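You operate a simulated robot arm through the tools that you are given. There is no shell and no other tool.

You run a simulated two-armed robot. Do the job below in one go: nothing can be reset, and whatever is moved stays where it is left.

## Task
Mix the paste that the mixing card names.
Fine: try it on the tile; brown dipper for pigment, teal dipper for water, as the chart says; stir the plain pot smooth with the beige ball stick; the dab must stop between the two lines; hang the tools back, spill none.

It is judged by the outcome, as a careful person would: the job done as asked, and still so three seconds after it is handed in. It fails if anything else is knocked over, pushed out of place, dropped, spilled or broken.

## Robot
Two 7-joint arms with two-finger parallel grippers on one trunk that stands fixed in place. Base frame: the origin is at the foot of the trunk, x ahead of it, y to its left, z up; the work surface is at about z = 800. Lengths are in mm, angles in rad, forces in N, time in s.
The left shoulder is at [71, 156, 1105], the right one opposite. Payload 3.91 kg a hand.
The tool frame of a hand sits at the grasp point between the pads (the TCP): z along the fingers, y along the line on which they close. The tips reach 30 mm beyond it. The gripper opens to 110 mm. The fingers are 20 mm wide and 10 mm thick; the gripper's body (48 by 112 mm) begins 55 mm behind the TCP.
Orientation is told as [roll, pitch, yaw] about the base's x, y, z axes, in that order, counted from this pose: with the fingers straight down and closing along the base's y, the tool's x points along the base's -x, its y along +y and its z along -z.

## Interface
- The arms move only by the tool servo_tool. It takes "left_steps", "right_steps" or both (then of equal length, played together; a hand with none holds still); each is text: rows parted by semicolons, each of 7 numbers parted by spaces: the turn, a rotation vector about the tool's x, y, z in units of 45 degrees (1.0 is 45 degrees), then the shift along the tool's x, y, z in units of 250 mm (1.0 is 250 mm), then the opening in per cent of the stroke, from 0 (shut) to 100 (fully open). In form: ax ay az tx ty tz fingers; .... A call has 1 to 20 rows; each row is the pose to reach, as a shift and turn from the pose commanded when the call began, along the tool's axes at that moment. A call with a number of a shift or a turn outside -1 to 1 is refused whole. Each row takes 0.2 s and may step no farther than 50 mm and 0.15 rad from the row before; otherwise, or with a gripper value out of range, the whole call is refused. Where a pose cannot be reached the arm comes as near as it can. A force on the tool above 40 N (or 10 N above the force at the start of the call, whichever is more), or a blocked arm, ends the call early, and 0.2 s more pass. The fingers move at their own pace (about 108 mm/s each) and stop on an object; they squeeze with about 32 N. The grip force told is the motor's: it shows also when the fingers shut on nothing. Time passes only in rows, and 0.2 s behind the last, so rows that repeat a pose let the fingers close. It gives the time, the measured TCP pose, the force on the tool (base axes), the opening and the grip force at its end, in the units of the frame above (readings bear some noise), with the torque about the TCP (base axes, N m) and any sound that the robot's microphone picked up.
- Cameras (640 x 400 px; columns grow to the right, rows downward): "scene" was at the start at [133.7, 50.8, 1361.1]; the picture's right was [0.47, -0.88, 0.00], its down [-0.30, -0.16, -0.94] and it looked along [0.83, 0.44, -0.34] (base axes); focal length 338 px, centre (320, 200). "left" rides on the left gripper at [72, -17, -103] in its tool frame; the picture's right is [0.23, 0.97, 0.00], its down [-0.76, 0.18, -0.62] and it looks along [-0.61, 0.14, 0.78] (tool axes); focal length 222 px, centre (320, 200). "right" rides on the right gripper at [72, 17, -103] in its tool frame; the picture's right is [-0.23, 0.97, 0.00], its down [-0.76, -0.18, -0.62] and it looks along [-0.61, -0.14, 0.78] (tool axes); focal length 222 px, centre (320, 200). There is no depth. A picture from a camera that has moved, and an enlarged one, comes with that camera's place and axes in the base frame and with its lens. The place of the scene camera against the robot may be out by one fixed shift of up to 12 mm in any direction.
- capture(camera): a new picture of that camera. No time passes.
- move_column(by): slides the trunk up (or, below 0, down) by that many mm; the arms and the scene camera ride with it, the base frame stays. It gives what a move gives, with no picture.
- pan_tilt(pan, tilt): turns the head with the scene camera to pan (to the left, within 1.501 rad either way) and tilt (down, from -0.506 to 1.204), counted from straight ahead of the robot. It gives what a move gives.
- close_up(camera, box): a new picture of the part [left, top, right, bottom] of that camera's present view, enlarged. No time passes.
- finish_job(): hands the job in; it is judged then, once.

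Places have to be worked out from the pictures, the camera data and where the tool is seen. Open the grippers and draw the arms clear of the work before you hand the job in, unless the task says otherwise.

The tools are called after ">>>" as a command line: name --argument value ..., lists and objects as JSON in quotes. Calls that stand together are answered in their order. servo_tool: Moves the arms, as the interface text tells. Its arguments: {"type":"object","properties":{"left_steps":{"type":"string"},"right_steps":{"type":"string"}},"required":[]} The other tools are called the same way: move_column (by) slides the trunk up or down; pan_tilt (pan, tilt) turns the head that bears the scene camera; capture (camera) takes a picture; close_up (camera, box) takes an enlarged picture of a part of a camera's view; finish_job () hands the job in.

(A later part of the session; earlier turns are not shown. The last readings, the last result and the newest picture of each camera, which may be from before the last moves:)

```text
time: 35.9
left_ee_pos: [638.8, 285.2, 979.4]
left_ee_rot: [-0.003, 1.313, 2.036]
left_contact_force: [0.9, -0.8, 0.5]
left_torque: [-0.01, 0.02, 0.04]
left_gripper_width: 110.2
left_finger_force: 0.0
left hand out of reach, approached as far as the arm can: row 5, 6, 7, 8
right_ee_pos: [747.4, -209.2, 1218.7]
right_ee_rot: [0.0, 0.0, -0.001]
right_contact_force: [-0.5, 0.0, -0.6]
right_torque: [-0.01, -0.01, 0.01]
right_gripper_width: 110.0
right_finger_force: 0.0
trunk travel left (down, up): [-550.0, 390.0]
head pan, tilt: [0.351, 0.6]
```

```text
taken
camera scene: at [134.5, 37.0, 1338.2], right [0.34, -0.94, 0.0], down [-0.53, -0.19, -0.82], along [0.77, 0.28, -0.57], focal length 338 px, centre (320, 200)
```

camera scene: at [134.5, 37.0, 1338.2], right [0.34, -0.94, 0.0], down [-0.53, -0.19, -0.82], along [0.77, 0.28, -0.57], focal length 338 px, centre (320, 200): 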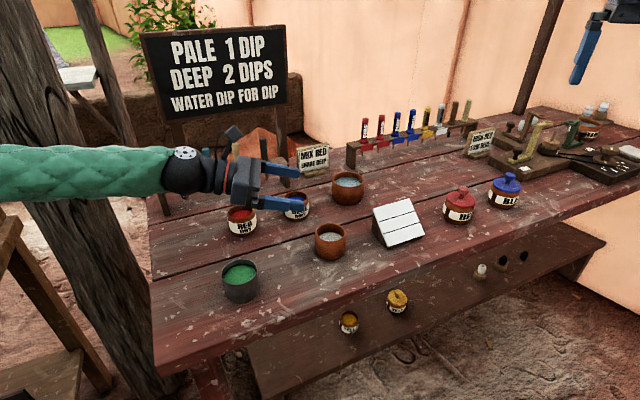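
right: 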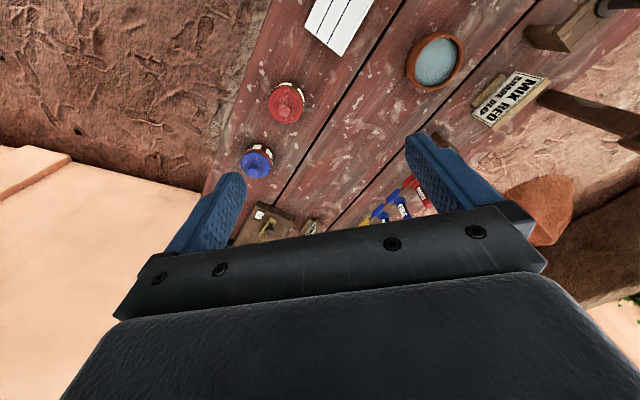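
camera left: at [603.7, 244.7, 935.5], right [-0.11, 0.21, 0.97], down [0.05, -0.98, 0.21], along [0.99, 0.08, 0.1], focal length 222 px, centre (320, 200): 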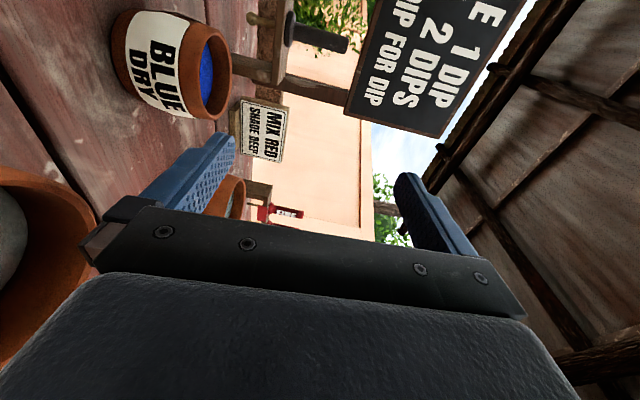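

Same 75° limit regardless of roll, so it is the wrist bend. If I grasp the handles with the hand leaning 45°, the pour reaches 120°. I straighten up and go to a leaned pre-grasp for the brown dipper.

>>> servo_tool --left_steps "0 -0.1667 0 0.071 -0.012 -0.044 50; 0 -0.3333 0 0.142 -0.024 -0.087 50; 0 -0.5 0 0.214 -0.037 -0.131 50; 0 -0.6667 0 0.285 -0.049 -0.175 50; 0 -0.8333 0 0.356 -0.061 -0.218 50; 0 -1 0 0.427 -0.073 -0.262 50"

>>> servo_tool --left_steps "0 -0.1667 0 0 0 0 50; 0 -0.3333 0 0 0 0 50; 0 -0.5 0 0 0 0 50; 0 -0.67 0 0 0 0 50"

>>> servo_tool --left_steps "0 0 0.1667 0 0 0 50; 0 0 0.3333 0 0 0 50; 0 0 0.5 0 0 0 50; 0 0 0.6667 0 0 0 50; 0 0 0.8333 0 0 0 50; 0 0 1 0 0 0 50"

>>> servo_tool --left_steps "0 0 0.1667 0 0 0 50; 0 0 0.3333 0 0 0 50; 0 0 0.5 0 0 0 50; 0 0 0.595 0 0 0 50; 0 0 0.595 0 0 0 50"

```text
time: 37.3
left_ee_pos: [637.9, 323.6, 1101.2]
left_ee_rot: [-0.003, 0.525, 2.04]
left_contact_force: [-0.3, 1.2, -0.4]
left_torque: [0.01, 0.0, 0.02]
left_gripper_width: 54.9
left_finger_force: 0.2
right_ee_pos: [746.9, -212.1, 1220.7]
right_ee_rot: [0.002, -0.001, 0.001]
right_contact_force: [-0.8, -1.1, -0.2]
right_torque: [0.02, 0.01, -0.02]
right_gripper_width: 109.9
right_finger_force: 0.2
trunk travel left (down, up): [-550.0, 390.0]
head pan, tilt: [0.351, 0.6]
```

```text
time: 38.3
left_ee_pos: [640.3, 324.3, 1100.5]
left_ee_rot: [-0.002, 0.0, 2.042]
left_contact_force: [-0.6, 0.7, 0.0]
left_torque: [0.01, 0.0, -0.04]
left_gripper_width: 54.9
left_finger_force: 0.0
right_ee_pos: [748.7, -210.6, 1218.7]
right_ee_rot: [0.001, 0.002, 0.001]
right_contact_force: [0.9, 0.3, -0.7]
right_torque: [0.05, -0.02, -0.04]
right_gripper_width: 109.9
right_finger_force: 0.0
trunk travel left (down, up): [-550.0, 390.0]
head pan, tilt: [0.351, 0.6]
```

```text
time: 39.7
left_ee_pos: [639.0, 324.1, 1099.4]
left_ee_rot: [-0.002, 0.0, 1.253]
left_contact_force: [0.9, -0.3, 0.1]
left_torque: [0.03, 0.01, 0.02]
left_gripper_width: 55.0
left_finger_force: 0.1
right_ee_pos: [749.6, -208.6, 1218.2]
right_ee_rot: [-0.001, -0.001, 0.002]
right_contact_force: [0.1, 0.6, -0.2]
right_torque: [0.0, 0.02, -0.02]
right_gripper_width: 110.1
right_finger_force: 0.0
trunk travel left (down, up): [-550.0, 390.0]
head pan, tilt: [0.351, 0.6]
```

```text
time: 40.9
left_ee_pos: [638.4, 324.1, 1099.6]
left_ee_rot: [-0.001, -0.001, 0.788]
left_contact_force: [-0.2, -0.2, 0.4]
left_torque: [0.0, 0.02, -0.05]
left_gripper_width: 55.1
left_finger_force: 0.1
right_ee_pos: [748.0, -209.5, 1219.5]
right_ee_rot: [-0.001, 0.0, -0.001]
right_contact_force: [0.5, -0.2, 0.1]
right_torque: [-0.03, -0.02, 0.01]
right_gripper_width: 110.1
right_finger_force: 0.1
trunk travel left (down, up): [-550.0, 390.0]
head pan, tilt: [0.351, 0.6]
```

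Hand is upright at yaw 45°. I lean it 45° forward and move to the pre-grasp point 110 mm back from the brown handle.

>>> servo_tool --left_steps "0 -0.125 0 -0.095 0.08 0.047 50; 0 -0.25 0 -0.19 0.16 0.094 50; 0 -0.375 0 -0.285 0.24 0.14 50; 0 -0.5 0 -0.381 0.321 0.187 50; 0 -0.625 0 -0.476 0.401 0.234 50; 0 -0.75 0 -0.571 0.481 0.281 50; 0 -0.875 0 -0.666 0.561 0.327 50; 0 -1 0 -0.761 0.641 0.374 50; 0 -1 0 -0.761 0.641 0.374 50"

>>> capture --camera "left"

>>> capture --camera "scene"

```text
time: 42.9
left_ee_pos: [661.4, 573.5, 1005.4]
left_ee_rot: [0.0, -0.787, 0.788]
left_contact_force: [-0.7, -0.4, 0.2]
left_torque: [0.0, -0.02, 0.0]
left_gripper_width: 55.0
left_finger_force: 0.0
right_ee_pos: [748.1, -211.2, 1218.7]
right_ee_rot: [0.003, -0.001, -0.001]
right_contact_force: [-0.2, -0.3, -0.1]
right_torque: [0.06, 0.0, 0.02]
right_gripper_width: 109.9
right_finger_force: 0.1
trunk travel left (down, up): [-550.0, 390.0]
head pan, tilt: [0.351, 0.6]
```

```text
taken
camera left: at [586.0, 474.0, 1026.3], right [-0.8, 0.57, -0.16], down [-0.06, 0.19, 0.98], along [0.59, 0.8, -0.12], focal length 222 px, centre (320, 200)
```

left: 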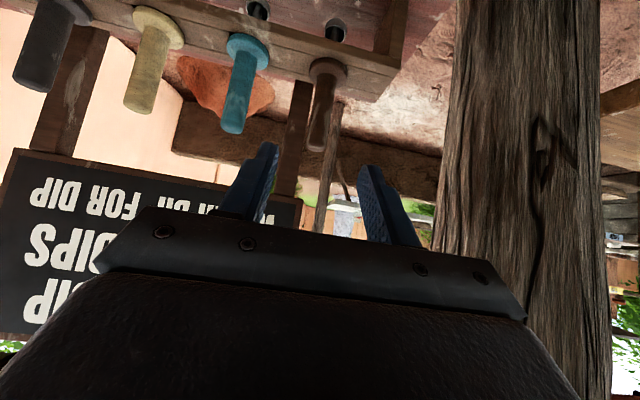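

```text
taken
camera scene: at [134.5, 35.6, 1338.3], right [0.34, -0.94, 0.0], down [-0.53, -0.19, -0.83], along [0.77, 0.28, -0.56], focal length 338 px, centre (320, 200)
```

scene: 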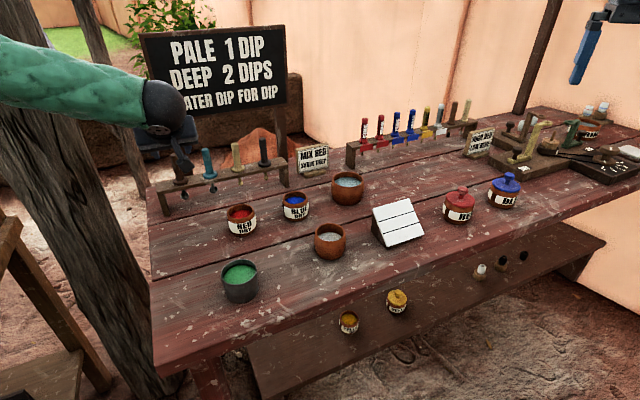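

The brown handle sits well centred between the fingers. I advance 110 mm along the finger direction, fingers still open, and check.

>>> servo_tool --left_steps "0 0 0 0 0 0.08 50; 0 0 0 0 0 0.16 50; 0 0 0 0 0 0.24 50; 0 0 0 0 0 0.32 50; 0 0 0 0 0 0.4 50; 0 0 0 0 0 0.44 50; 0 0 0 0 0 0.44 50"

>>> capture --camera "left"

>>> close_up --camera "scene" --box '[130, 100, 290, 220]'

```text
time: 44.5
left_ee_pos: [715.0, 628.1, 926.1]
left_ee_rot: [-0.004, -0.784, 0.79]
left_contact_force: [-0.6, 0.1, 0.4]
left_torque: [0.0, 0.0, 0.0]
left_gripper_width: 54.9
left_finger_force: 0.0
right_ee_pos: [747.6, -207.6, 1219.3]
right_ee_rot: [0.0, 0.0, 0.0]
right_contact_force: [0.2, 0.2, -0.2]
right_torque: [0.0, -0.03, -0.02]
right_gripper_width: 110.1
right_finger_force: 0.0
trunk travel left (down, up): [-550.0, 390.0]
head pan, tilt: [0.351, 0.6]
```

```text
taken
camera left: at [640.2, 528.5, 946.9], right [-0.8, 0.57, -0.16], down [-0.06, 0.2, 0.98], along [0.59, 0.8, -0.12], focal length 222 px, centre (320, 200)
```

left: 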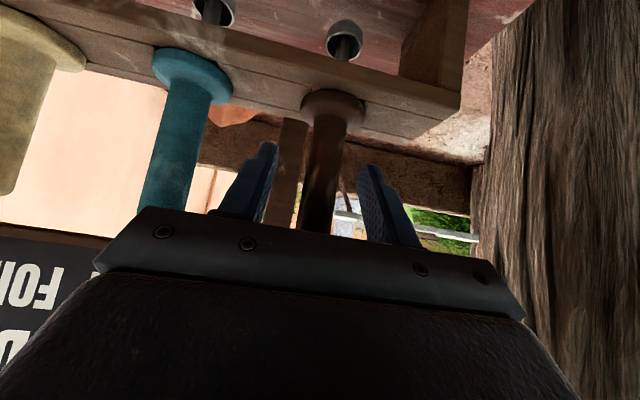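

```text
3.33 times, centred on (210, 160) of scene
camera zoom: at [134.5, 37.1, 1338.2], right [0.34, -0.94, 0.0], down [-0.53, -0.19, -0.82], along [0.77, 0.28, -0.57], focal length 1127 px, centre (687, 333)
```

zoom: 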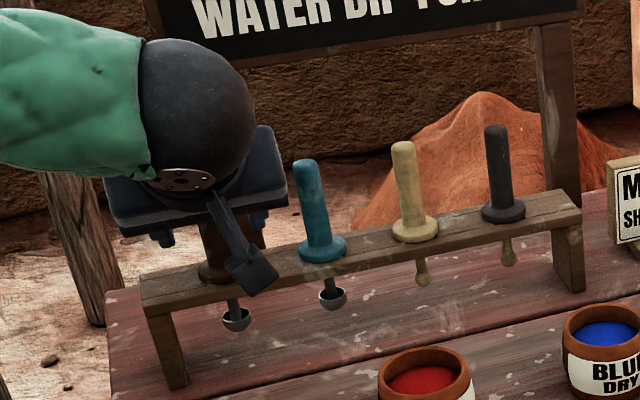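

The handle is centred between the pads. I close on it.

>>> servo_tool --left_steps "0 0 0 0 0 0 0; 0 0 0 0 0 0 0; 0 0 0 0 0 0 0; 0 0 0 0 0 0 0"

>>> capture --camera "left"

```text
time: 45.5
left_ee_pos: [714.9, 628.1, 926.4]
left_ee_rot: [-0.002, -0.786, 0.79]
left_contact_force: [0.2, 0.4, -0.1]
left_torque: [0.05, 0.03, 0.0]
left_gripper_width: 17.3
left_finger_force: 32.7
right_ee_pos: [749.7, -208.9, 1219.9]
right_ee_rot: [0.0, 0.001, -0.001]
right_contact_force: [0.6, -0.4, 0.0]
right_torque: [-0.04, 0.0, -0.03]
right_gripper_width: 110.1
right_finger_force: 0.2
trunk travel left (down, up): [-550.0, 390.0]
head pan, tilt: [0.351, 0.6]
```

```text
taken
camera left: at [640.2, 528.6, 946.7], right [-0.8, 0.57, -0.16], down [-0.06, 0.2, 0.98], along [0.59, 0.8, -0.12], focal length 222 px, centre (320, 200)
```

left: 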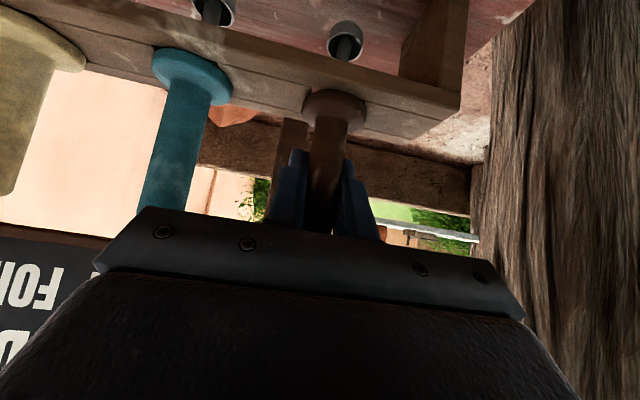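

Gripped at 17.3 mm. I lift straight up slowly and watch the force as the cup passes the rack hole.

>>> servo_tool --left_steps "0 0 0 -0.0141 0 -0.0141 0; 0 0 0 -0.0283 0 -0.0283 0; 0 0 0 -0.0424 0 -0.0424 0; 0 0 0 -0.0566 0 -0.0566 0; 0 0 0 -0.0707 0 -0.0707 0; 0 0 0 -0.0849 0 -0.0849 0; 0 0 0 -0.099 0 -0.099 0; 0 0 0 -0.113 0 -0.113 0; 0 0 0 -0.127 0 -0.127 0; 0 0 0 -0.1414 0 -0.1414 0"

>>> close_up --camera "scene" --box '[130, 90, 290, 220]'

>>> capture --camera "left"

```text
time: 47.7
left_ee_pos: [715.8, 627.5, 978.0]
left_ee_rot: [-0.001, -0.785, 0.792]
left_contact_force: [-0.8, 0.4, 0.4]
left_torque: [0.0, 0.01, 0.02]
left_gripper_width: 17.4
left_finger_force: 32.4
right_ee_pos: [747.7, -208.6, 1220.3]
right_ee_rot: [0.0, 0.0, 0.0]
right_contact_force: [0.5, -0.6, -0.1]
right_torque: [0.02, 0.04, 0.03]
right_gripper_width: 110.1
right_finger_force: 0.2
trunk travel left (down, up): [-550.0, 390.0]
head pan, tilt: [0.351, 0.6]
```

```text
3.08 times, centred on (210, 155) of scene
camera zoom: at [134.5, 37.2, 1338.2], right [0.34, -0.94, 0.0], down [-0.53, -0.19, -0.82], along [0.77, 0.28, -0.57], focal length 1040 px, centre (658, 338)
```

zoom: 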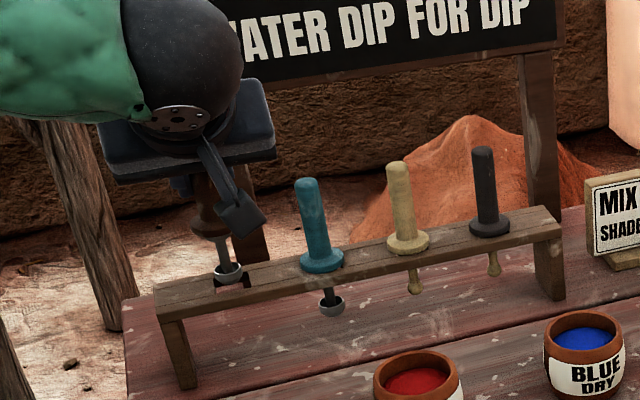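

```text
taken
camera left: at [640.0, 528.3, 999.8], right [-0.8, 0.57, -0.16], down [-0.06, 0.2, 0.98], along [0.59, 0.8, -0.12], focal length 222 px, centre (320, 200)
```

left: 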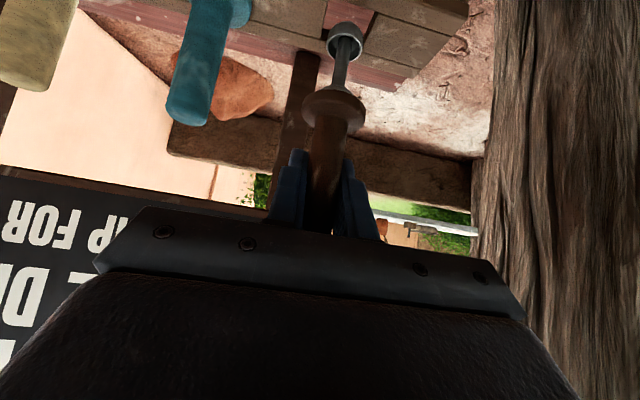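

The cup came free through a square hole, and the rim of the cup is about 95 mm below the TCP. I raise it further and carry it over the red pot at (677, 432).

>>> servo_tool --left_steps "0 0 0 -0.0439 0 -0.0438 0; 0 0 0 -0.0878 0 -0.0876 0; 0 0 0 -0.1316 0 -0.1315 0; 0 0 0 -0.1755 0 -0.1753 0; 0 0 0 -0.1286 -0.0441 -0.2222 0; 0 0 0 -0.0817 -0.0882 -0.269 0; 0 0 0 -0.0348 -0.1323 -0.316 0; 0 0 0 0.0121 -0.1764 -0.363 0; 0 0 0 0.059 -0.2205 -0.4097 0; 0 0 0 0.1059 -0.2646 -0.4565 0; 0 0 0 0.1528 -0.3087 -0.5034 0; 0 0 0 0.1997 -0.3528 -0.5503 0; 0 0 0 0.2466 -0.3969 -0.5971 0; 0 0 0 0.2935 -0.441 -0.644 0; 0 0 0 0.2935 -0.441 -0.644 0"

>>> close_up --camera "scene" --box '[170, 120, 330, 250]'

>>> capture --camera "left"

```text
time: 50.9
left_ee_pos: [675.8, 432.0, 1041.2]
left_ee_rot: [-0.004, -0.786, 0.792]
left_contact_force: [-0.3, -0.1, -0.9]
left_torque: [-0.01, -0.02, 0.0]
left_gripper_width: 17.1
left_finger_force: 32.0
right_ee_pos: [748.0, -208.2, 1220.6]
right_ee_rot: [0.0, 0.0, -0.001]
right_contact_force: [-0.5, 0.4, 0.4]
right_torque: [0.0, -0.01, -0.03]
right_gripper_width: 110.2
right_finger_force: 0.1
trunk travel left (down, up): [-550.0, 390.0]
head pan, tilt: [0.351, 0.6]
```

```text
3.08 times, centred on (250, 185) of scene
camera zoom: at [134.5, 37.7, 1338.2], right [0.34, -0.94, 0.0], down [-0.53, -0.19, -0.82], along [0.77, 0.28, -0.57], focal length 1040 px, centre (535, 246)
```

zoom: 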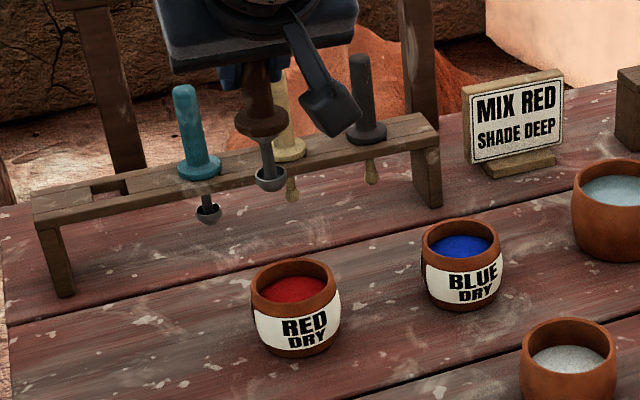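

```text
taken
camera left: at [601.0, 333.8, 1063.0], right [-0.8, 0.57, -0.16], down [-0.06, 0.2, 0.98], along [0.59, 0.8, -0.12], focal length 222 px, centre (320, 200)
```

left: 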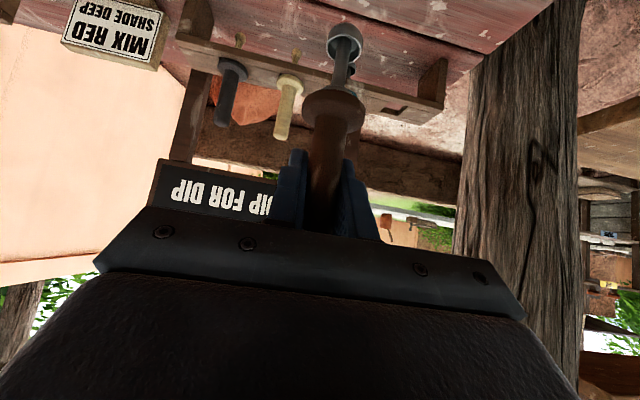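

The scene and hand-camera estimates of the red pot differ by some millimetres. I zoom closer to compare cup and pot before going down.

>>> close_up --camera "scene" --box '[210, 150, 290, 240]'

>>> capture --camera "right"

```text
4.44 times, centred on (250, 195) of scene
camera zoom: at [134.5, 37.7, 1338.2], right [0.34, -0.94, 0.0], down [-0.53, -0.19, -0.82], along [0.77, 0.28, -0.57], focal length 1502 px, centre (631, 222)
```

zoom: 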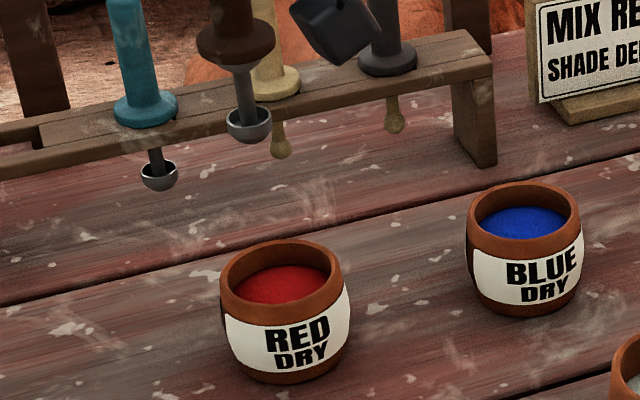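

```text
taken
camera right: at [675.4, -191.8, 1323.8], right [0.23, 0.97, 0.0], down [0.76, -0.18, 0.62], along [0.61, -0.14, -0.78], focal length 222 px, centre (320, 200)
```

right: 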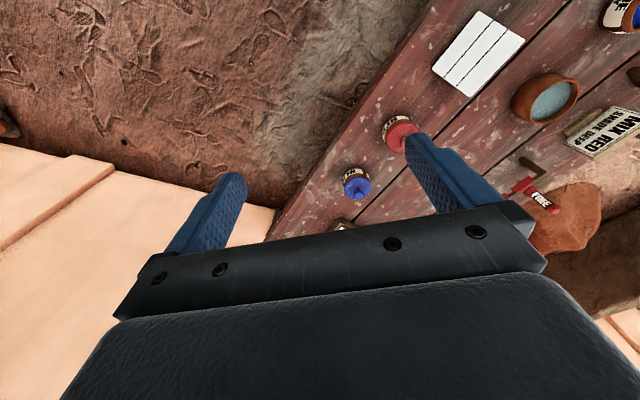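

The estimates agree to within a few millimetres: (677, 431). I lower the cup slowly into the red powder, watching the force.

>>> servo_tool --left_steps "0 0 0 0.0566 -0.002 0.0566 0; 0 0 0 0.113 -0.004 0.113 0; 0 0 0 0.17 -0.0057 0.17 0; 0 0 0 0.198 -0.0057 0.198 0; 0 0 0 0.226 -0.0057 0.226 0; 0 0 0 0.249 -0.0057 0.249 0; 0 0 0 0.2716 -0.0057 0.2716 0; 0 0 0 0.294 -0.0057 0.294 0; 0 0 0 0.311 -0.0057 0.311 0; 0 0 0 0.328 -0.0057 0.328 0; 0 0 0 0.328 -0.0057 0.328 0"

>>> close_up --camera "scene" --box '[190, 140, 310, 240]'

```text
time: 53.3
left_ee_pos: [676.0, 431.6, 923.3]
left_ee_rot: [-0.003, -0.785, 0.79]
left_contact_force: [-0.4, -0.1, -0.3]
left_torque: [0.01, 0.01, -0.01]
left_gripper_width: 17.4
left_finger_force: 31.8
right_ee_pos: [747.6, -209.0, 1220.3]
right_ee_rot: [0.0, 0.001, 0.0]
right_contact_force: [-0.2, -0.7, -1.0]
right_torque: [-0.04, 0.02, 0.0]
right_gripper_width: 109.8
right_finger_force: 0.0
trunk travel left (down, up): [-550.0, 390.0]
head pan, tilt: [0.351, 0.6]
```

```text
4.00 times, centred on (250, 190) of scene
camera zoom: at [134.5, 36.9, 1338.2], right [0.34, -0.94, 0.0], down [-0.53, -0.19, -0.82], along [0.77, 0.28, -0.57], focal length 1352 px, centre (600, 240)
```

zoom: 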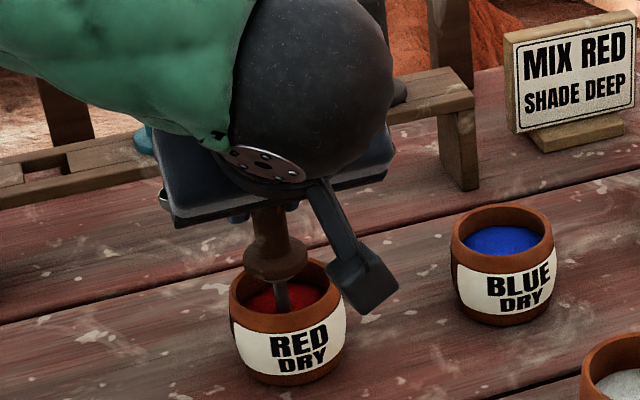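

No force; the rod goes into the powder, so the cup is submerged. I lift it slowly and look into the cup.

>>> servo_tool --left_steps "0 0 0 -0.0142 0 -0.0142 0; 0 0 0 -0.0283 0 -0.0283 0; 0 0 0 -0.0424 0 -0.0424 0; 0 0 0 -0.0566 0 -0.0566 0; 0 0 0 -0.0792 0 -0.0792 0; 0 0 0 -0.1075 0 -0.1075 0; 0 0 0 -0.1414 0 -0.1414 0; 0 0 0 -0.1754 0 -0.1754 0; 0 0 0 -0.2094 0 -0.2094 0; 0 0 0 -0.2433 0 -0.2433 0; 0 0 0 -0.2716 0 -0.2716 0; 0 0 0 -0.2716 0 -0.2716 0"

>>> close_up --camera "scene" --box '[200, 140, 300, 240]'

>>> close_up --camera "left" --box '[280, 0, 400, 100]'

```text
time: 55.9
left_ee_pos: [678.1, 430.9, 1020.2]
left_ee_rot: [-0.002, -0.788, 0.791]
left_contact_force: [0.8, 0.3, -0.3]
left_torque: [-0.01, -0.01, 0.02]
left_gripper_width: 17.3
left_finger_force: 31.6
right_ee_pos: [748.2, -208.2, 1219.8]
right_ee_rot: [0.0, 0.0, -0.001]
right_contact_force: [0.2, -0.8, -0.9]
right_torque: [0.01, -0.01, 0.06]
right_gripper_width: 110.1
right_finger_force: 0.1
trunk travel left (down, up): [-550.0, 390.0]
head pan, tilt: [0.351, 0.6]
```

```text
4.00 times, centred on (250, 190) of scene
camera zoom: at [134.8, 37.1, 1338.2], right [0.34, -0.94, 0.0], down [-0.53, -0.19, -0.82], along [0.77, 0.28, -0.57], focal length 1352 px, centre (600, 240)
```

zoom: 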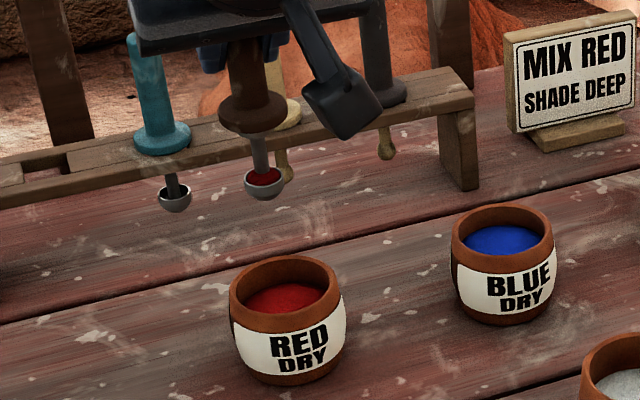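

```text
4.00 times, centred on (340, 50) of left
camera zoom: at [602.3, 332.3, 1041.8], right [-0.8, 0.57, -0.16], down [-0.06, 0.2, 0.98], along [0.59, 0.8, -0.12], focal length 888 px, centre (240, 800)
```

zoom: 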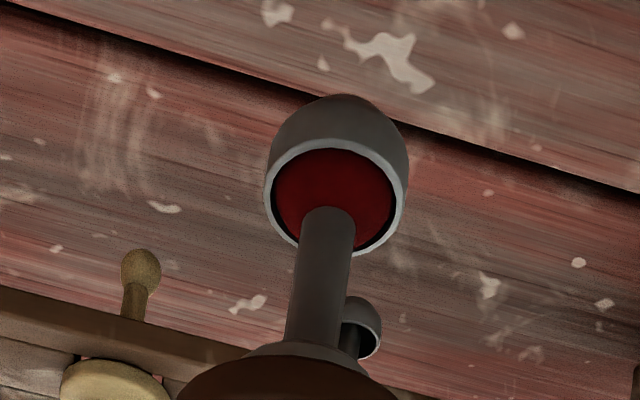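

The cup is full of red powder and level. I carry it slowly, upright, over the plain pot.

>>> servo_tool --left_steps "0 0 0 -0.0283 0 -0.0283 0; 0 0 0 -0.0566 0 -0.0566 0; 0 0 0 -0.0849 0 -0.0848 0; 0 0 0 -0.0623 -0.0311 -0.1074 0; 0 0 0 -0.0323 -0.0726 -0.1375 0; 0 0 0 -0.0022 -0.1141 -0.1676 0; 0 0 0 0.0279 -0.1556 -0.1978 0; 0 0 0 0.058 -0.1971 -0.2279 0; 0 0 0 0.0882 -0.2386 -0.258 0; 0 0 0 0.1183 -0.28 -0.288 0; 0 0 0 0.1484 -0.3215 -0.3182 0; 0 0 0 0.1785 -0.363 -0.3483 0; 0 0 0 0.2087 -0.4045 -0.3785 0; 0 0 0 0.2388 -0.446 -0.4086 0; 0 0 0 0.269 -0.4875 -0.4387 0; 0 0 0 0.299 -0.529 -0.4688 0; 0 0 0 0.3291 -0.5705 -0.499 0; 0 0 0 0.3517 -0.6016 -0.5216 0; 0 0 0 0.3667 -0.6223 -0.5366 0; 0 0 0 0.3667 -0.6223 -0.5366 0"

>>> close_up --camera "scene" --box '[270, 140, 400, 270]'

>>> capture --camera "left"

```text
time: 60.1
left_ee_pos: [674.2, 207.4, 1049.9]
left_ee_rot: [-0.001, -0.785, 0.79]
left_contact_force: [0.0, 0.2, -0.4]
left_torque: [0.03, 0.01, 0.0]
left_gripper_width: 17.2
left_finger_force: 31.3
right_ee_pos: [748.0, -208.5, 1220.7]
right_ee_rot: [0.0, 0.002, 0.001]
right_contact_force: [-0.3, 0.7, 0.2]
right_torque: [-0.01, 0.06, 0.03]
right_gripper_width: 109.9
right_finger_force: 0.1
trunk travel left (down, up): [-550.0, 390.0]
head pan, tilt: [0.351, 0.6]
```

```text
3.08 times, centred on (335, 205) of scene
camera zoom: at [134.6, 37.0, 1338.2], right [0.34, -0.94, 0.0], down [-0.53, -0.19, -0.82], along [0.77, 0.28, -0.57], focal length 1040 px, centre (274, 185)
```

zoom: 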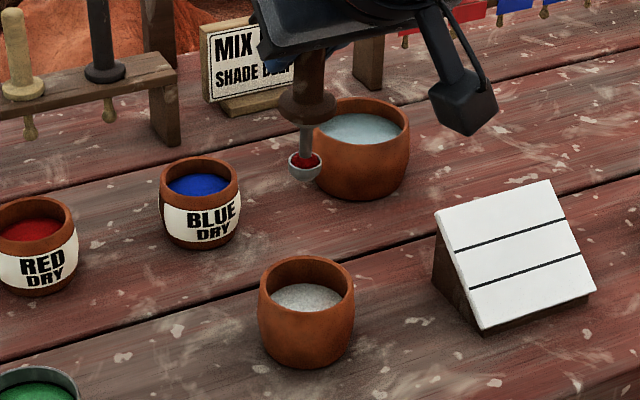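

```text
taken
camera left: at [600.0, 108.1, 1071.8], right [-0.8, 0.57, -0.16], down [-0.06, 0.2, 0.98], along [0.59, 0.8, -0.12], focal length 222 px, centre (320, 200)
```

left: 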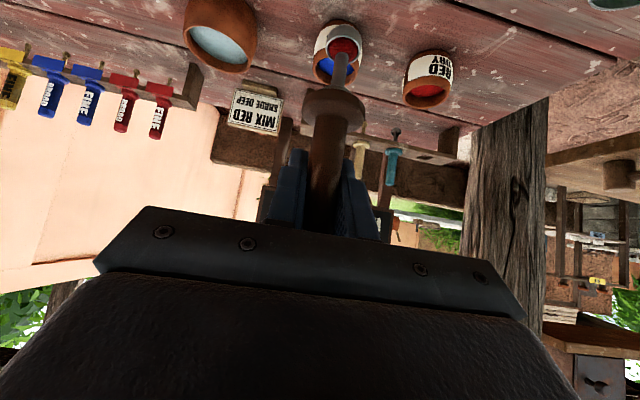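

The loaded cup hangs over the plain pot. I lower it 40 mm so the cup is about 60 mm above the rim before tilting.

>>> servo_tool --left_steps "0 0 0 0.0228 -0.0014 0.0224 0; 0 0 0 0.0456 -0.0028 0.0448 0; 0 0 0 0.0684 -0.0042 0.0672 0; 0 0 0 0.0912 -0.0056 0.0896 0; 0 0 0 0.114 -0.007 0.112 0; 0 0 0 0.114 -0.007 0.112 0"

>>> close_up --camera "scene" --box '[280, 150, 380, 270]'

```text
time: 61.5
left_ee_pos: [675.4, 206.8, 1010.4]
left_ee_rot: [-0.003, -0.785, 0.791]
left_contact_force: [0.4, 0.3, -0.4]
left_torque: [-0.02, 0.02, 0.01]
left_gripper_width: 17.2
left_finger_force: 31.6
right_ee_pos: [747.6, -209.3, 1220.0]
right_ee_rot: [0.0, 0.0, -0.001]
right_contact_force: [0.4, 0.1, 0.3]
right_torque: [0.01, 0.0, 0.02]
right_gripper_width: 109.9
right_finger_force: 0.1
trunk travel left (down, up): [-550.0, 390.0]
head pan, tilt: [0.351, 0.6]
```

```text
3.33 times, centred on (330, 210) of scene
camera zoom: at [134.5, 36.9, 1338.2], right [0.34, -0.94, 0.0], down [-0.53, -0.19, -0.82], along [0.77, 0.28, -0.57], focal length 1127 px, centre (287, 167)
```

zoom: 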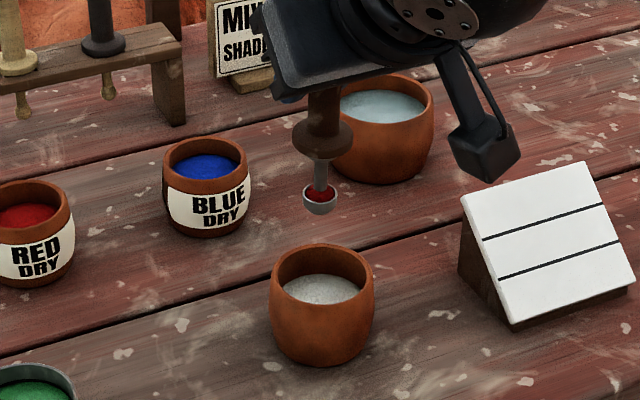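

Cup and pot line up. I start the pouring turn (first third), keeping the cup fixed over the pot.

>>> servo_tool --left_steps "0.0204 0.0939 -0.0761 -0.0185 0.0207 0.0207 0; 0.0408 0.1878 -0.1523 -0.0341 0.042 0.043 0; 0.0613 0.2816 -0.2284 -0.0468 0.0638 0.0668 0; 0.0817 0.3755 -0.3045 -0.0564 0.0859 0.0916 0; 0.1021 0.4694 -0.3807 -0.0627 0.1081 0.1174 0; 0.1225 0.5633 -0.4568 -0.0658 0.1301 0.144 0; 0.1429 0.6572 -0.5329 -0.0657 0.1518 0.1709 0; 0.1634 0.7511 -0.6091 -0.0622 0.173 0.1981 0"

>>> close_up --camera "scene" --box '[270, 140, 390, 270]'

```text
time: 63.3
left_ee_pos: [677.5, 269.6, 987.1]
left_ee_rot: [-0.328, -0.114, 1.199]
left_contact_force: [-0.1, -0.4, -0.4]
left_torque: [0.01, 0.02, 0.02]
left_gripper_width: 17.3
left_finger_force: 31.8
right_ee_pos: [748.3, -208.2, 1220.4]
right_ee_rot: [0.002, 0.0, 0.001]
right_contact_force: [0.3, 0.9, -0.5]
right_torque: [0.0, 0.02, 0.01]
right_gripper_width: 110.3
right_finger_force: 0.1
trunk travel left (down, up): [-550.0, 390.0]
head pan, tilt: [0.351, 0.6]
```

```text
3.08 times, centred on (330, 205) of scene
camera zoom: at [134.5, 37.8, 1338.2], right [0.34, -0.94, 0.0], down [-0.53, -0.19, -0.82], along [0.77, 0.28, -0.57], focal length 1040 px, centre (289, 185)
```

zoom: 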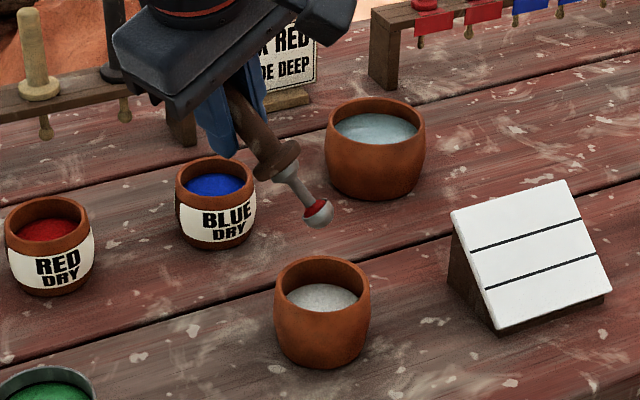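

The move follows the plan exactly; powder is still in the cup at 42°. The next third uses the same rows.

>>> servo_tool --left_steps "0.0204 0.0939 -0.0761 -0.0185 0.0207 0.0207 0; 0.0408 0.1878 -0.1523 -0.0341 0.042 0.043 0; 0.0613 0.2816 -0.2284 -0.0468 0.0638 0.0668 0; 0.0817 0.3755 -0.3045 -0.0564 0.0859 0.0916 0; 0.1021 0.4694 -0.3807 -0.0627 0.1081 0.1174 0; 0.1225 0.5633 -0.4568 -0.0658 0.1301 0.144 0; 0.1429 0.6572 -0.5329 -0.0657 0.1518 0.1709 0; 0.1634 0.7511 -0.6091 -0.0622 0.173 0.1981 0"

>>> close_up --camera "scene" --box '[250, 140, 390, 270]'

```text
time: 65.1
left_ee_pos: [661.8, 300.8, 926.8]
left_ee_rot: [-0.399, 0.611, 1.437]
left_contact_force: [0.0, -0.7, -0.5]
left_torque: [0.01, 0.02, -0.01]
left_gripper_width: 17.6
left_finger_force: 31.5
right_ee_pos: [747.9, -207.5, 1220.8]
right_ee_rot: [0.001, 0.001, 0.0]
right_contact_force: [0.3, 0.4, -0.3]
right_torque: [-0.03, -0.02, 0.01]
right_gripper_width: 110.0
right_finger_force: 0.0
trunk travel left (down, up): [-550.0, 390.0]
head pan, tilt: [0.351, 0.6]
```

```text
3.08 times, centred on (320, 205) of scene
camera zoom: at [134.5, 38.1, 1338.3], right [0.34, -0.94, 0.0], down [-0.53, -0.19, -0.82], along [0.77, 0.28, -0.57], focal length 1040 px, centre (320, 185)
```

zoom: 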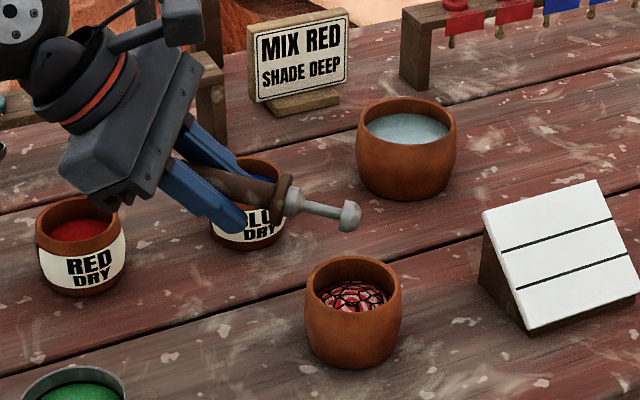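

The red has fallen into the plain pot. I check whether the cup is empty and nothing lies beside the pot.

>>> close_up --camera "scene" --box '[290, 185, 370, 265]'

>>> capture --camera "left"

```text
5.00 times, centred on (330, 225) of scene
camera zoom: at [134.5, 38.1, 1338.3], right [0.34, -0.94, 0.0], down [-0.53, -0.19, -0.82], along [0.77, 0.28, -0.57], focal length 1690 px, centre (270, 75)
```

zoom: 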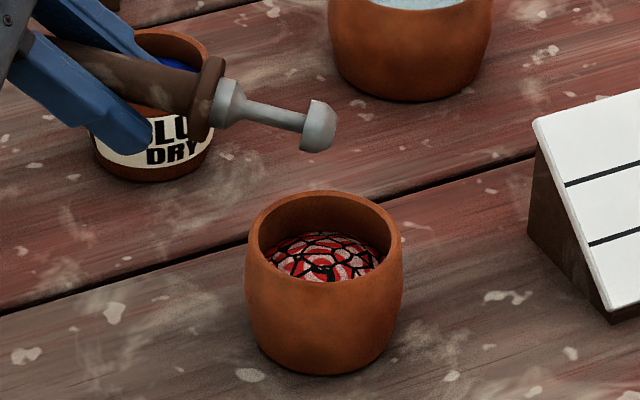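

```text
taken
camera left: at [638.5, 302.9, 1052.2], right [-0.94, -0.28, -0.18], down [-0.28, 0.96, -0.02], along [0.18, 0.03, -0.98], focal length 222 px, centre (320, 200)
```

left: 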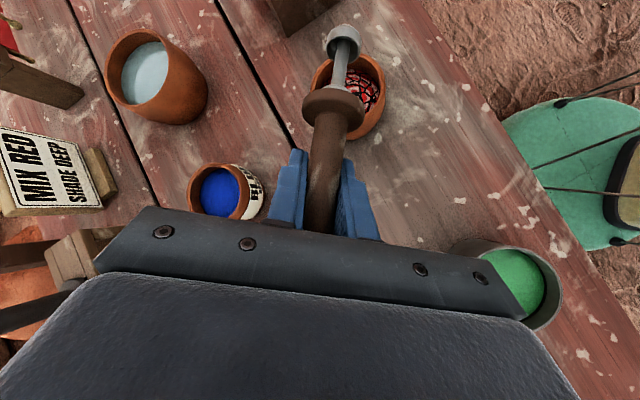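

>>> close_up --camera "left" --box '[280, 10, 420, 150]'

```text
2.86 times, centred on (350, 80) of left
camera zoom: at [638.5, 302.9, 1052.2], right [-0.94, -0.28, -0.18], down [-0.28, 0.96, -0.02], along [0.18, 0.03, -0.98], focal length 635 px, centre (234, 543)
```

zoom: 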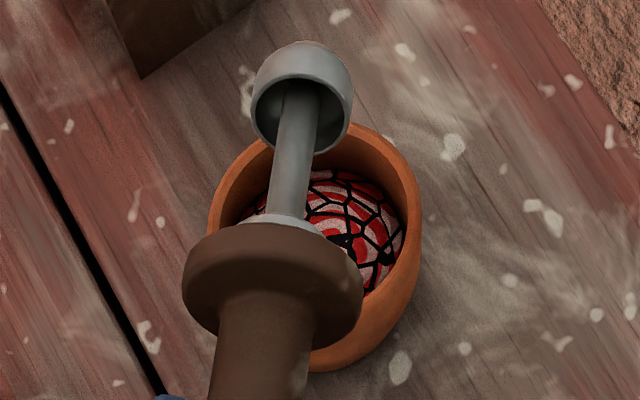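

The cup is empty and everything landed inside the pot. I turn the dipper back upright along the same arc.

>>> servo_tool --left_steps "-0.0204 -0.0939 0.0761 0.0211 -0.0199 -0.0189 0; -0.0408 -0.1878 0.1523 0.0447 -0.0388 -0.0358 0; -0.0613 -0.2816 0.2284 0.0705 -0.0564 -0.0507 0; -0.0817 -0.3755 0.3045 0.0984 -0.0727 -0.0633 0; -0.1021 -0.4694 0.3807 0.128 -0.0874 -0.0735 0; -0.1225 -0.5633 0.4568 0.1592 -0.1004 -0.0812 0; -0.1429 -0.6572 0.5329 0.1915 -0.1117 -0.0864 0; -0.1634 -0.7511 0.6091 0.2247 -0.121 -0.0891 0"

>>> servo_tool --left_steps "-0.0204 -0.0939 0.0761 0.0211 -0.0199 -0.0189 0; -0.0408 -0.1878 0.1523 0.0447 -0.0388 -0.0358 0; -0.0613 -0.2816 0.2284 0.0705 -0.0564 -0.0507 0; -0.0817 -0.3755 0.3045 0.0984 -0.0727 -0.0633 0; -0.1021 -0.4694 0.3807 0.128 -0.0874 -0.0735 0; -0.1225 -0.5633 0.4568 0.1592 -0.1004 -0.0812 0; -0.1429 -0.6572 0.5329 0.1915 -0.1117 -0.0864 0; -0.1634 -0.7511 0.6091 0.2247 -0.121 -0.0891 0; -0.1634 -0.7511 0.6091 0.2247 -0.121 -0.0891 0"

>>> close_up --camera "scene" --box '[220, 140, 380, 270]'

```text
time: 66.9
left_ee_pos: [677.6, 269.6, 988.7]
left_ee_rot: [-0.327, -0.118, 1.199]
left_contact_force: [0.4, -0.3, -0.4]
left_torque: [0.03, 0.04, 0.0]
left_gripper_width: 17.4
left_finger_force: 32.3
right_ee_pos: [749.1, -210.0, 1218.9]
right_ee_rot: [0.002, 0.0, 0.0]
right_contact_force: [0.6, -0.4, -0.9]
right_torque: [-0.01, 0.03, 0.03]
right_gripper_width: 110.1
right_finger_force: 0.0
trunk travel left (down, up): [-550.0, 390.0]
head pan, tilt: [0.351, 0.6]
```

```text
time: 68.9
left_ee_pos: [674.3, 207.1, 1010.7]
left_ee_rot: [-0.002, -0.789, 0.79]
left_contact_force: [-0.1, 0.9, -0.3]
left_torque: [0.05, 0.02, 0.01]
left_gripper_width: 17.4
left_finger_force: 32.0
right_ee_pos: [747.8, -209.1, 1220.5]
right_ee_rot: [0.0, 0.0, 0.0]
right_contact_force: [0.0, -0.6, 0.9]
right_torque: [-0.02, -0.02, -0.02]
right_gripper_width: 109.5
right_finger_force: 0.0
trunk travel left (down, up): [-550.0, 390.0]
head pan, tilt: [0.351, 0.6]
```

```text
3.08 times, centred on (300, 205) of scene
camera zoom: at [134.2, 37.0, 1338.3], right [0.34, -0.94, 0.0], down [-0.53, -0.19, -0.82], along [0.77, 0.28, -0.57], focal length 1040 px, centre (382, 185)
```

zoom: 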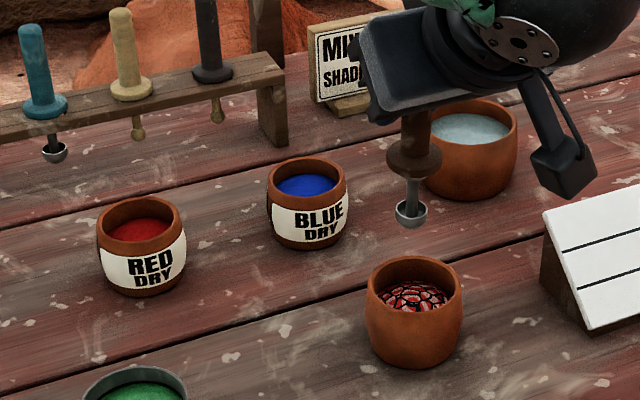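

The pot shows red streaks on white, and the cup is empty. I return to the red pot for the second dip.

>>> servo_tool --left_steps "0 0 0 -0.0566 0.0775 0.0566 0; 0 0 0 -0.1133 0.155 0.1133 0; 0 0 0 -0.17 0.2325 0.17 0; 0 0 0 -0.2265 0.31 0.2265 0; 0 0 0 -0.283 0.3875 0.283 0; 0 0 0 -0.34 0.465 0.34 0; 0 0 0 -0.396 0.5425 0.396 0; 0 0 0 -0.453 0.62 0.453 0; 0 0 0 -0.453 0.62 0.453 0; 0 0 0 -0.3681 0.62 0.5378 0; 0 0 0 -0.3115 0.62 0.5944 0; 0 0 0 -0.283 0.62 0.623 0; 0 0 0 -0.255 0.62 0.651 0; 0 0 0 -0.2323 0.62 0.6735 0; 0 0 0 -0.2096 0.62 0.6961 0; 0 0 0 -0.2096 0.62 0.6961 0"

>>> close_up --camera "scene" --box '[190, 140, 310, 240]'

```text
time: 72.3
left_ee_pos: [678.8, 429.5, 925.7]
left_ee_rot: [0.0, -0.785, 0.789]
left_contact_force: [-0.6, 0.1, 0.3]
left_torque: [-0.03, 0.01, -0.05]
left_gripper_width: 17.3
left_finger_force: 31.6
right_ee_pos: [748.0, -208.6, 1220.0]
right_ee_rot: [0.0, -0.001, -0.001]
right_contact_force: [-0.7, 0.4, 0.7]
right_torque: [-0.03, -0.01, 0.02]
right_gripper_width: 110.0
right_finger_force: 0.0
trunk travel left (down, up): [-550.0, 390.0]
head pan, tilt: [0.351, 0.6]
```

```text
4.00 times, centred on (250, 190) of scene
camera zoom: at [134.4, 36.9, 1338.3], right [0.34, -0.94, 0.0], down [-0.53, -0.19, -0.82], along [0.77, 0.28, -0.57], focal length 1352 px, centre (600, 240)
```

zoom: 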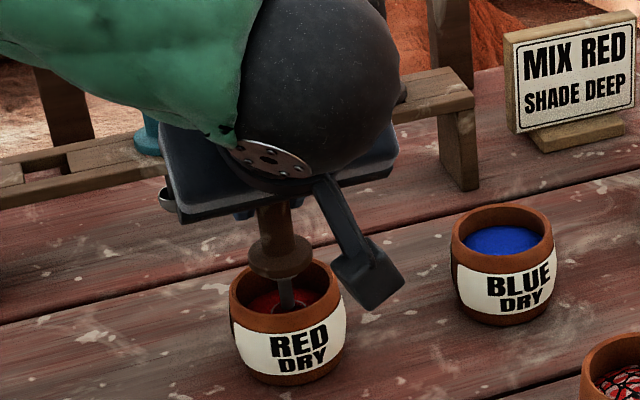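

The cup is in the powder again. I lift slowly and check that it is filled.

>>> servo_tool --left_steps "0 0 0 -0.0142 0 -0.0142 0; 0 0 0 -0.0283 0 -0.0283 0; 0 0 0 -0.0424 0 -0.0424 0; 0 0 0 -0.0566 0 -0.0566 0; 0 0 0 -0.0792 0 -0.0792 0; 0 0 0 -0.1075 0 -0.1075 0; 0 0 0 -0.1414 0 -0.1414 0; 0 0 0 -0.1754 0 -0.1754 0; 0 0 0 -0.2094 0 -0.2094 0; 0 0 0 -0.2433 0 -0.2433 0; 0 0 0 -0.28 0 -0.28 0; 0 0 0 -0.314 0 -0.314 0; 0 0 0 -0.338 0 -0.338 0; 0 0 0 -0.352 0 -0.352 0; 0 0 0 -0.352 0 -0.352 0"

>>> close_up --camera "scene" --box '[190, 130, 310, 240]'

>>> close_up --camera "left" --box '[280, 0, 400, 100]'

```text
time: 75.5
left_ee_pos: [677.9, 428.9, 1050.5]
left_ee_rot: [-0.002, -0.787, 0.789]
left_contact_force: [0.8, 0.3, -1.5]
left_torque: [0.02, -0.01, -0.02]
left_gripper_width: 17.5
left_finger_force: 31.8
right_ee_pos: [749.0, -209.3, 1218.1]
right_ee_rot: [0.001, 0.001, 0.002]
right_contact_force: [0.4, -0.5, 0.5]
right_torque: [0.03, -0.03, 0.0]
right_gripper_width: 110.0
right_finger_force: 0.1
trunk travel left (down, up): [-550.0, 390.0]
head pan, tilt: [0.351, 0.6]
```

```text
3.64 times, centred on (250, 185) of scene
camera zoom: at [134.8, 37.1, 1338.2], right [0.34, -0.94, 0.0], down [-0.53, -0.19, -0.82], along [0.77, 0.28, -0.57], focal length 1229 px, centre (574, 254)
```

zoom: 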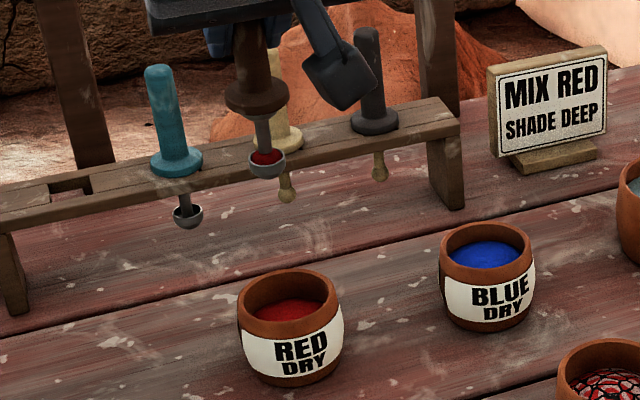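

```text
4.00 times, centred on (340, 50) of left
camera zoom: at [603.4, 329.3, 1071.0], right [-0.8, 0.57, -0.16], down [-0.06, 0.2, 0.98], along [0.59, 0.8, -0.12], focal length 888 px, centre (240, 800)
```

zoom: 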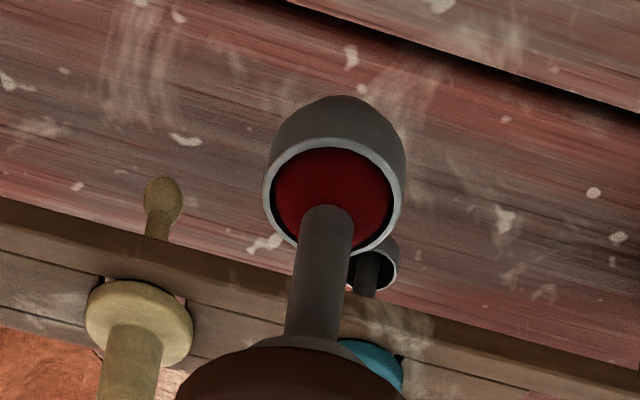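

Full again. I carry the second dip over to the plain pot and lower to the pouring height.

>>> servo_tool --left_steps "0 0 0 0.0135 -0.0185 -0.0135 0; 0 0 0 0.0449 -0.0617 -0.0449 0; 0 0 0 0.0763 -0.1048 -0.0764 0; 0 0 0 0.1078 -0.148 -0.1079 0; 0 0 0 0.1392 -0.1912 -0.1393 0; 0 0 0 0.1706 -0.2343 -0.1708 0; 0 0 0 0.2021 -0.2775 -0.2022 0; 0 0 0 0.2335 -0.3207 -0.2337 0; 0 0 0 0.2649 -0.3639 -0.2651 0; 0 0 0 0.2963 -0.407 -0.2966 0; 0 0 0 0.3278 -0.4502 -0.3281 0; 0 0 0 0.3592 -0.4934 -0.3595 0; 0 0 0 0.3906 -0.5365 -0.391 0; 0 0 0 0.4221 -0.5797 -0.4224 0; 0 0 0 0.44 -0.6044 -0.4404 0; 0 0 0 0.449 -0.6167 -0.4494 0; 0 0 0 0.4773 -0.6167 -0.4211 0; 0 0 0 0.5056 -0.6167 -0.3929 0; 0 0 0 0.5339 -0.6167 -0.3646 0; 0 0 0 0.5622 -0.6167 -0.3363 0"

>>> close_up --camera "scene" --box '[270, 140, 390, 270]'

```text
time: 79.7
left_ee_pos: [676.1, 208.1, 1008.6]
left_ee_rot: [-0.002, -0.786, 0.788]
left_contact_force: [-0.2, 1.4, -1.3]
left_torque: [-0.01, 0.04, -0.02]
left_gripper_width: 17.3
left_finger_force: 32.3
right_ee_pos: [748.6, -210.5, 1219.2]
right_ee_rot: [-0.001, 0.003, 0.001]
right_contact_force: [-0.1, 0.7, 0.0]
right_torque: [-0.02, -0.01, 0.01]
right_gripper_width: 110.2
right_finger_force: 0.0
trunk travel left (down, up): [-550.0, 390.0]
head pan, tilt: [0.351, 0.6]
```

```text
3.08 times, centred on (330, 205) of scene
camera zoom: at [135.1, 37.0, 1338.2], right [0.34, -0.94, 0.0], down [-0.53, -0.19, -0.82], along [0.77, 0.28, -0.57], focal length 1040 px, centre (289, 185)
```

zoom: 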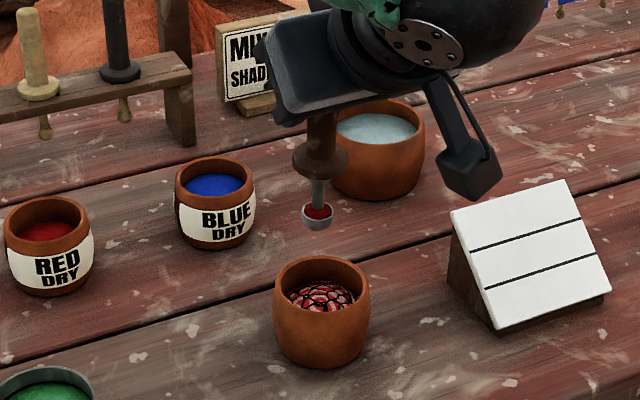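

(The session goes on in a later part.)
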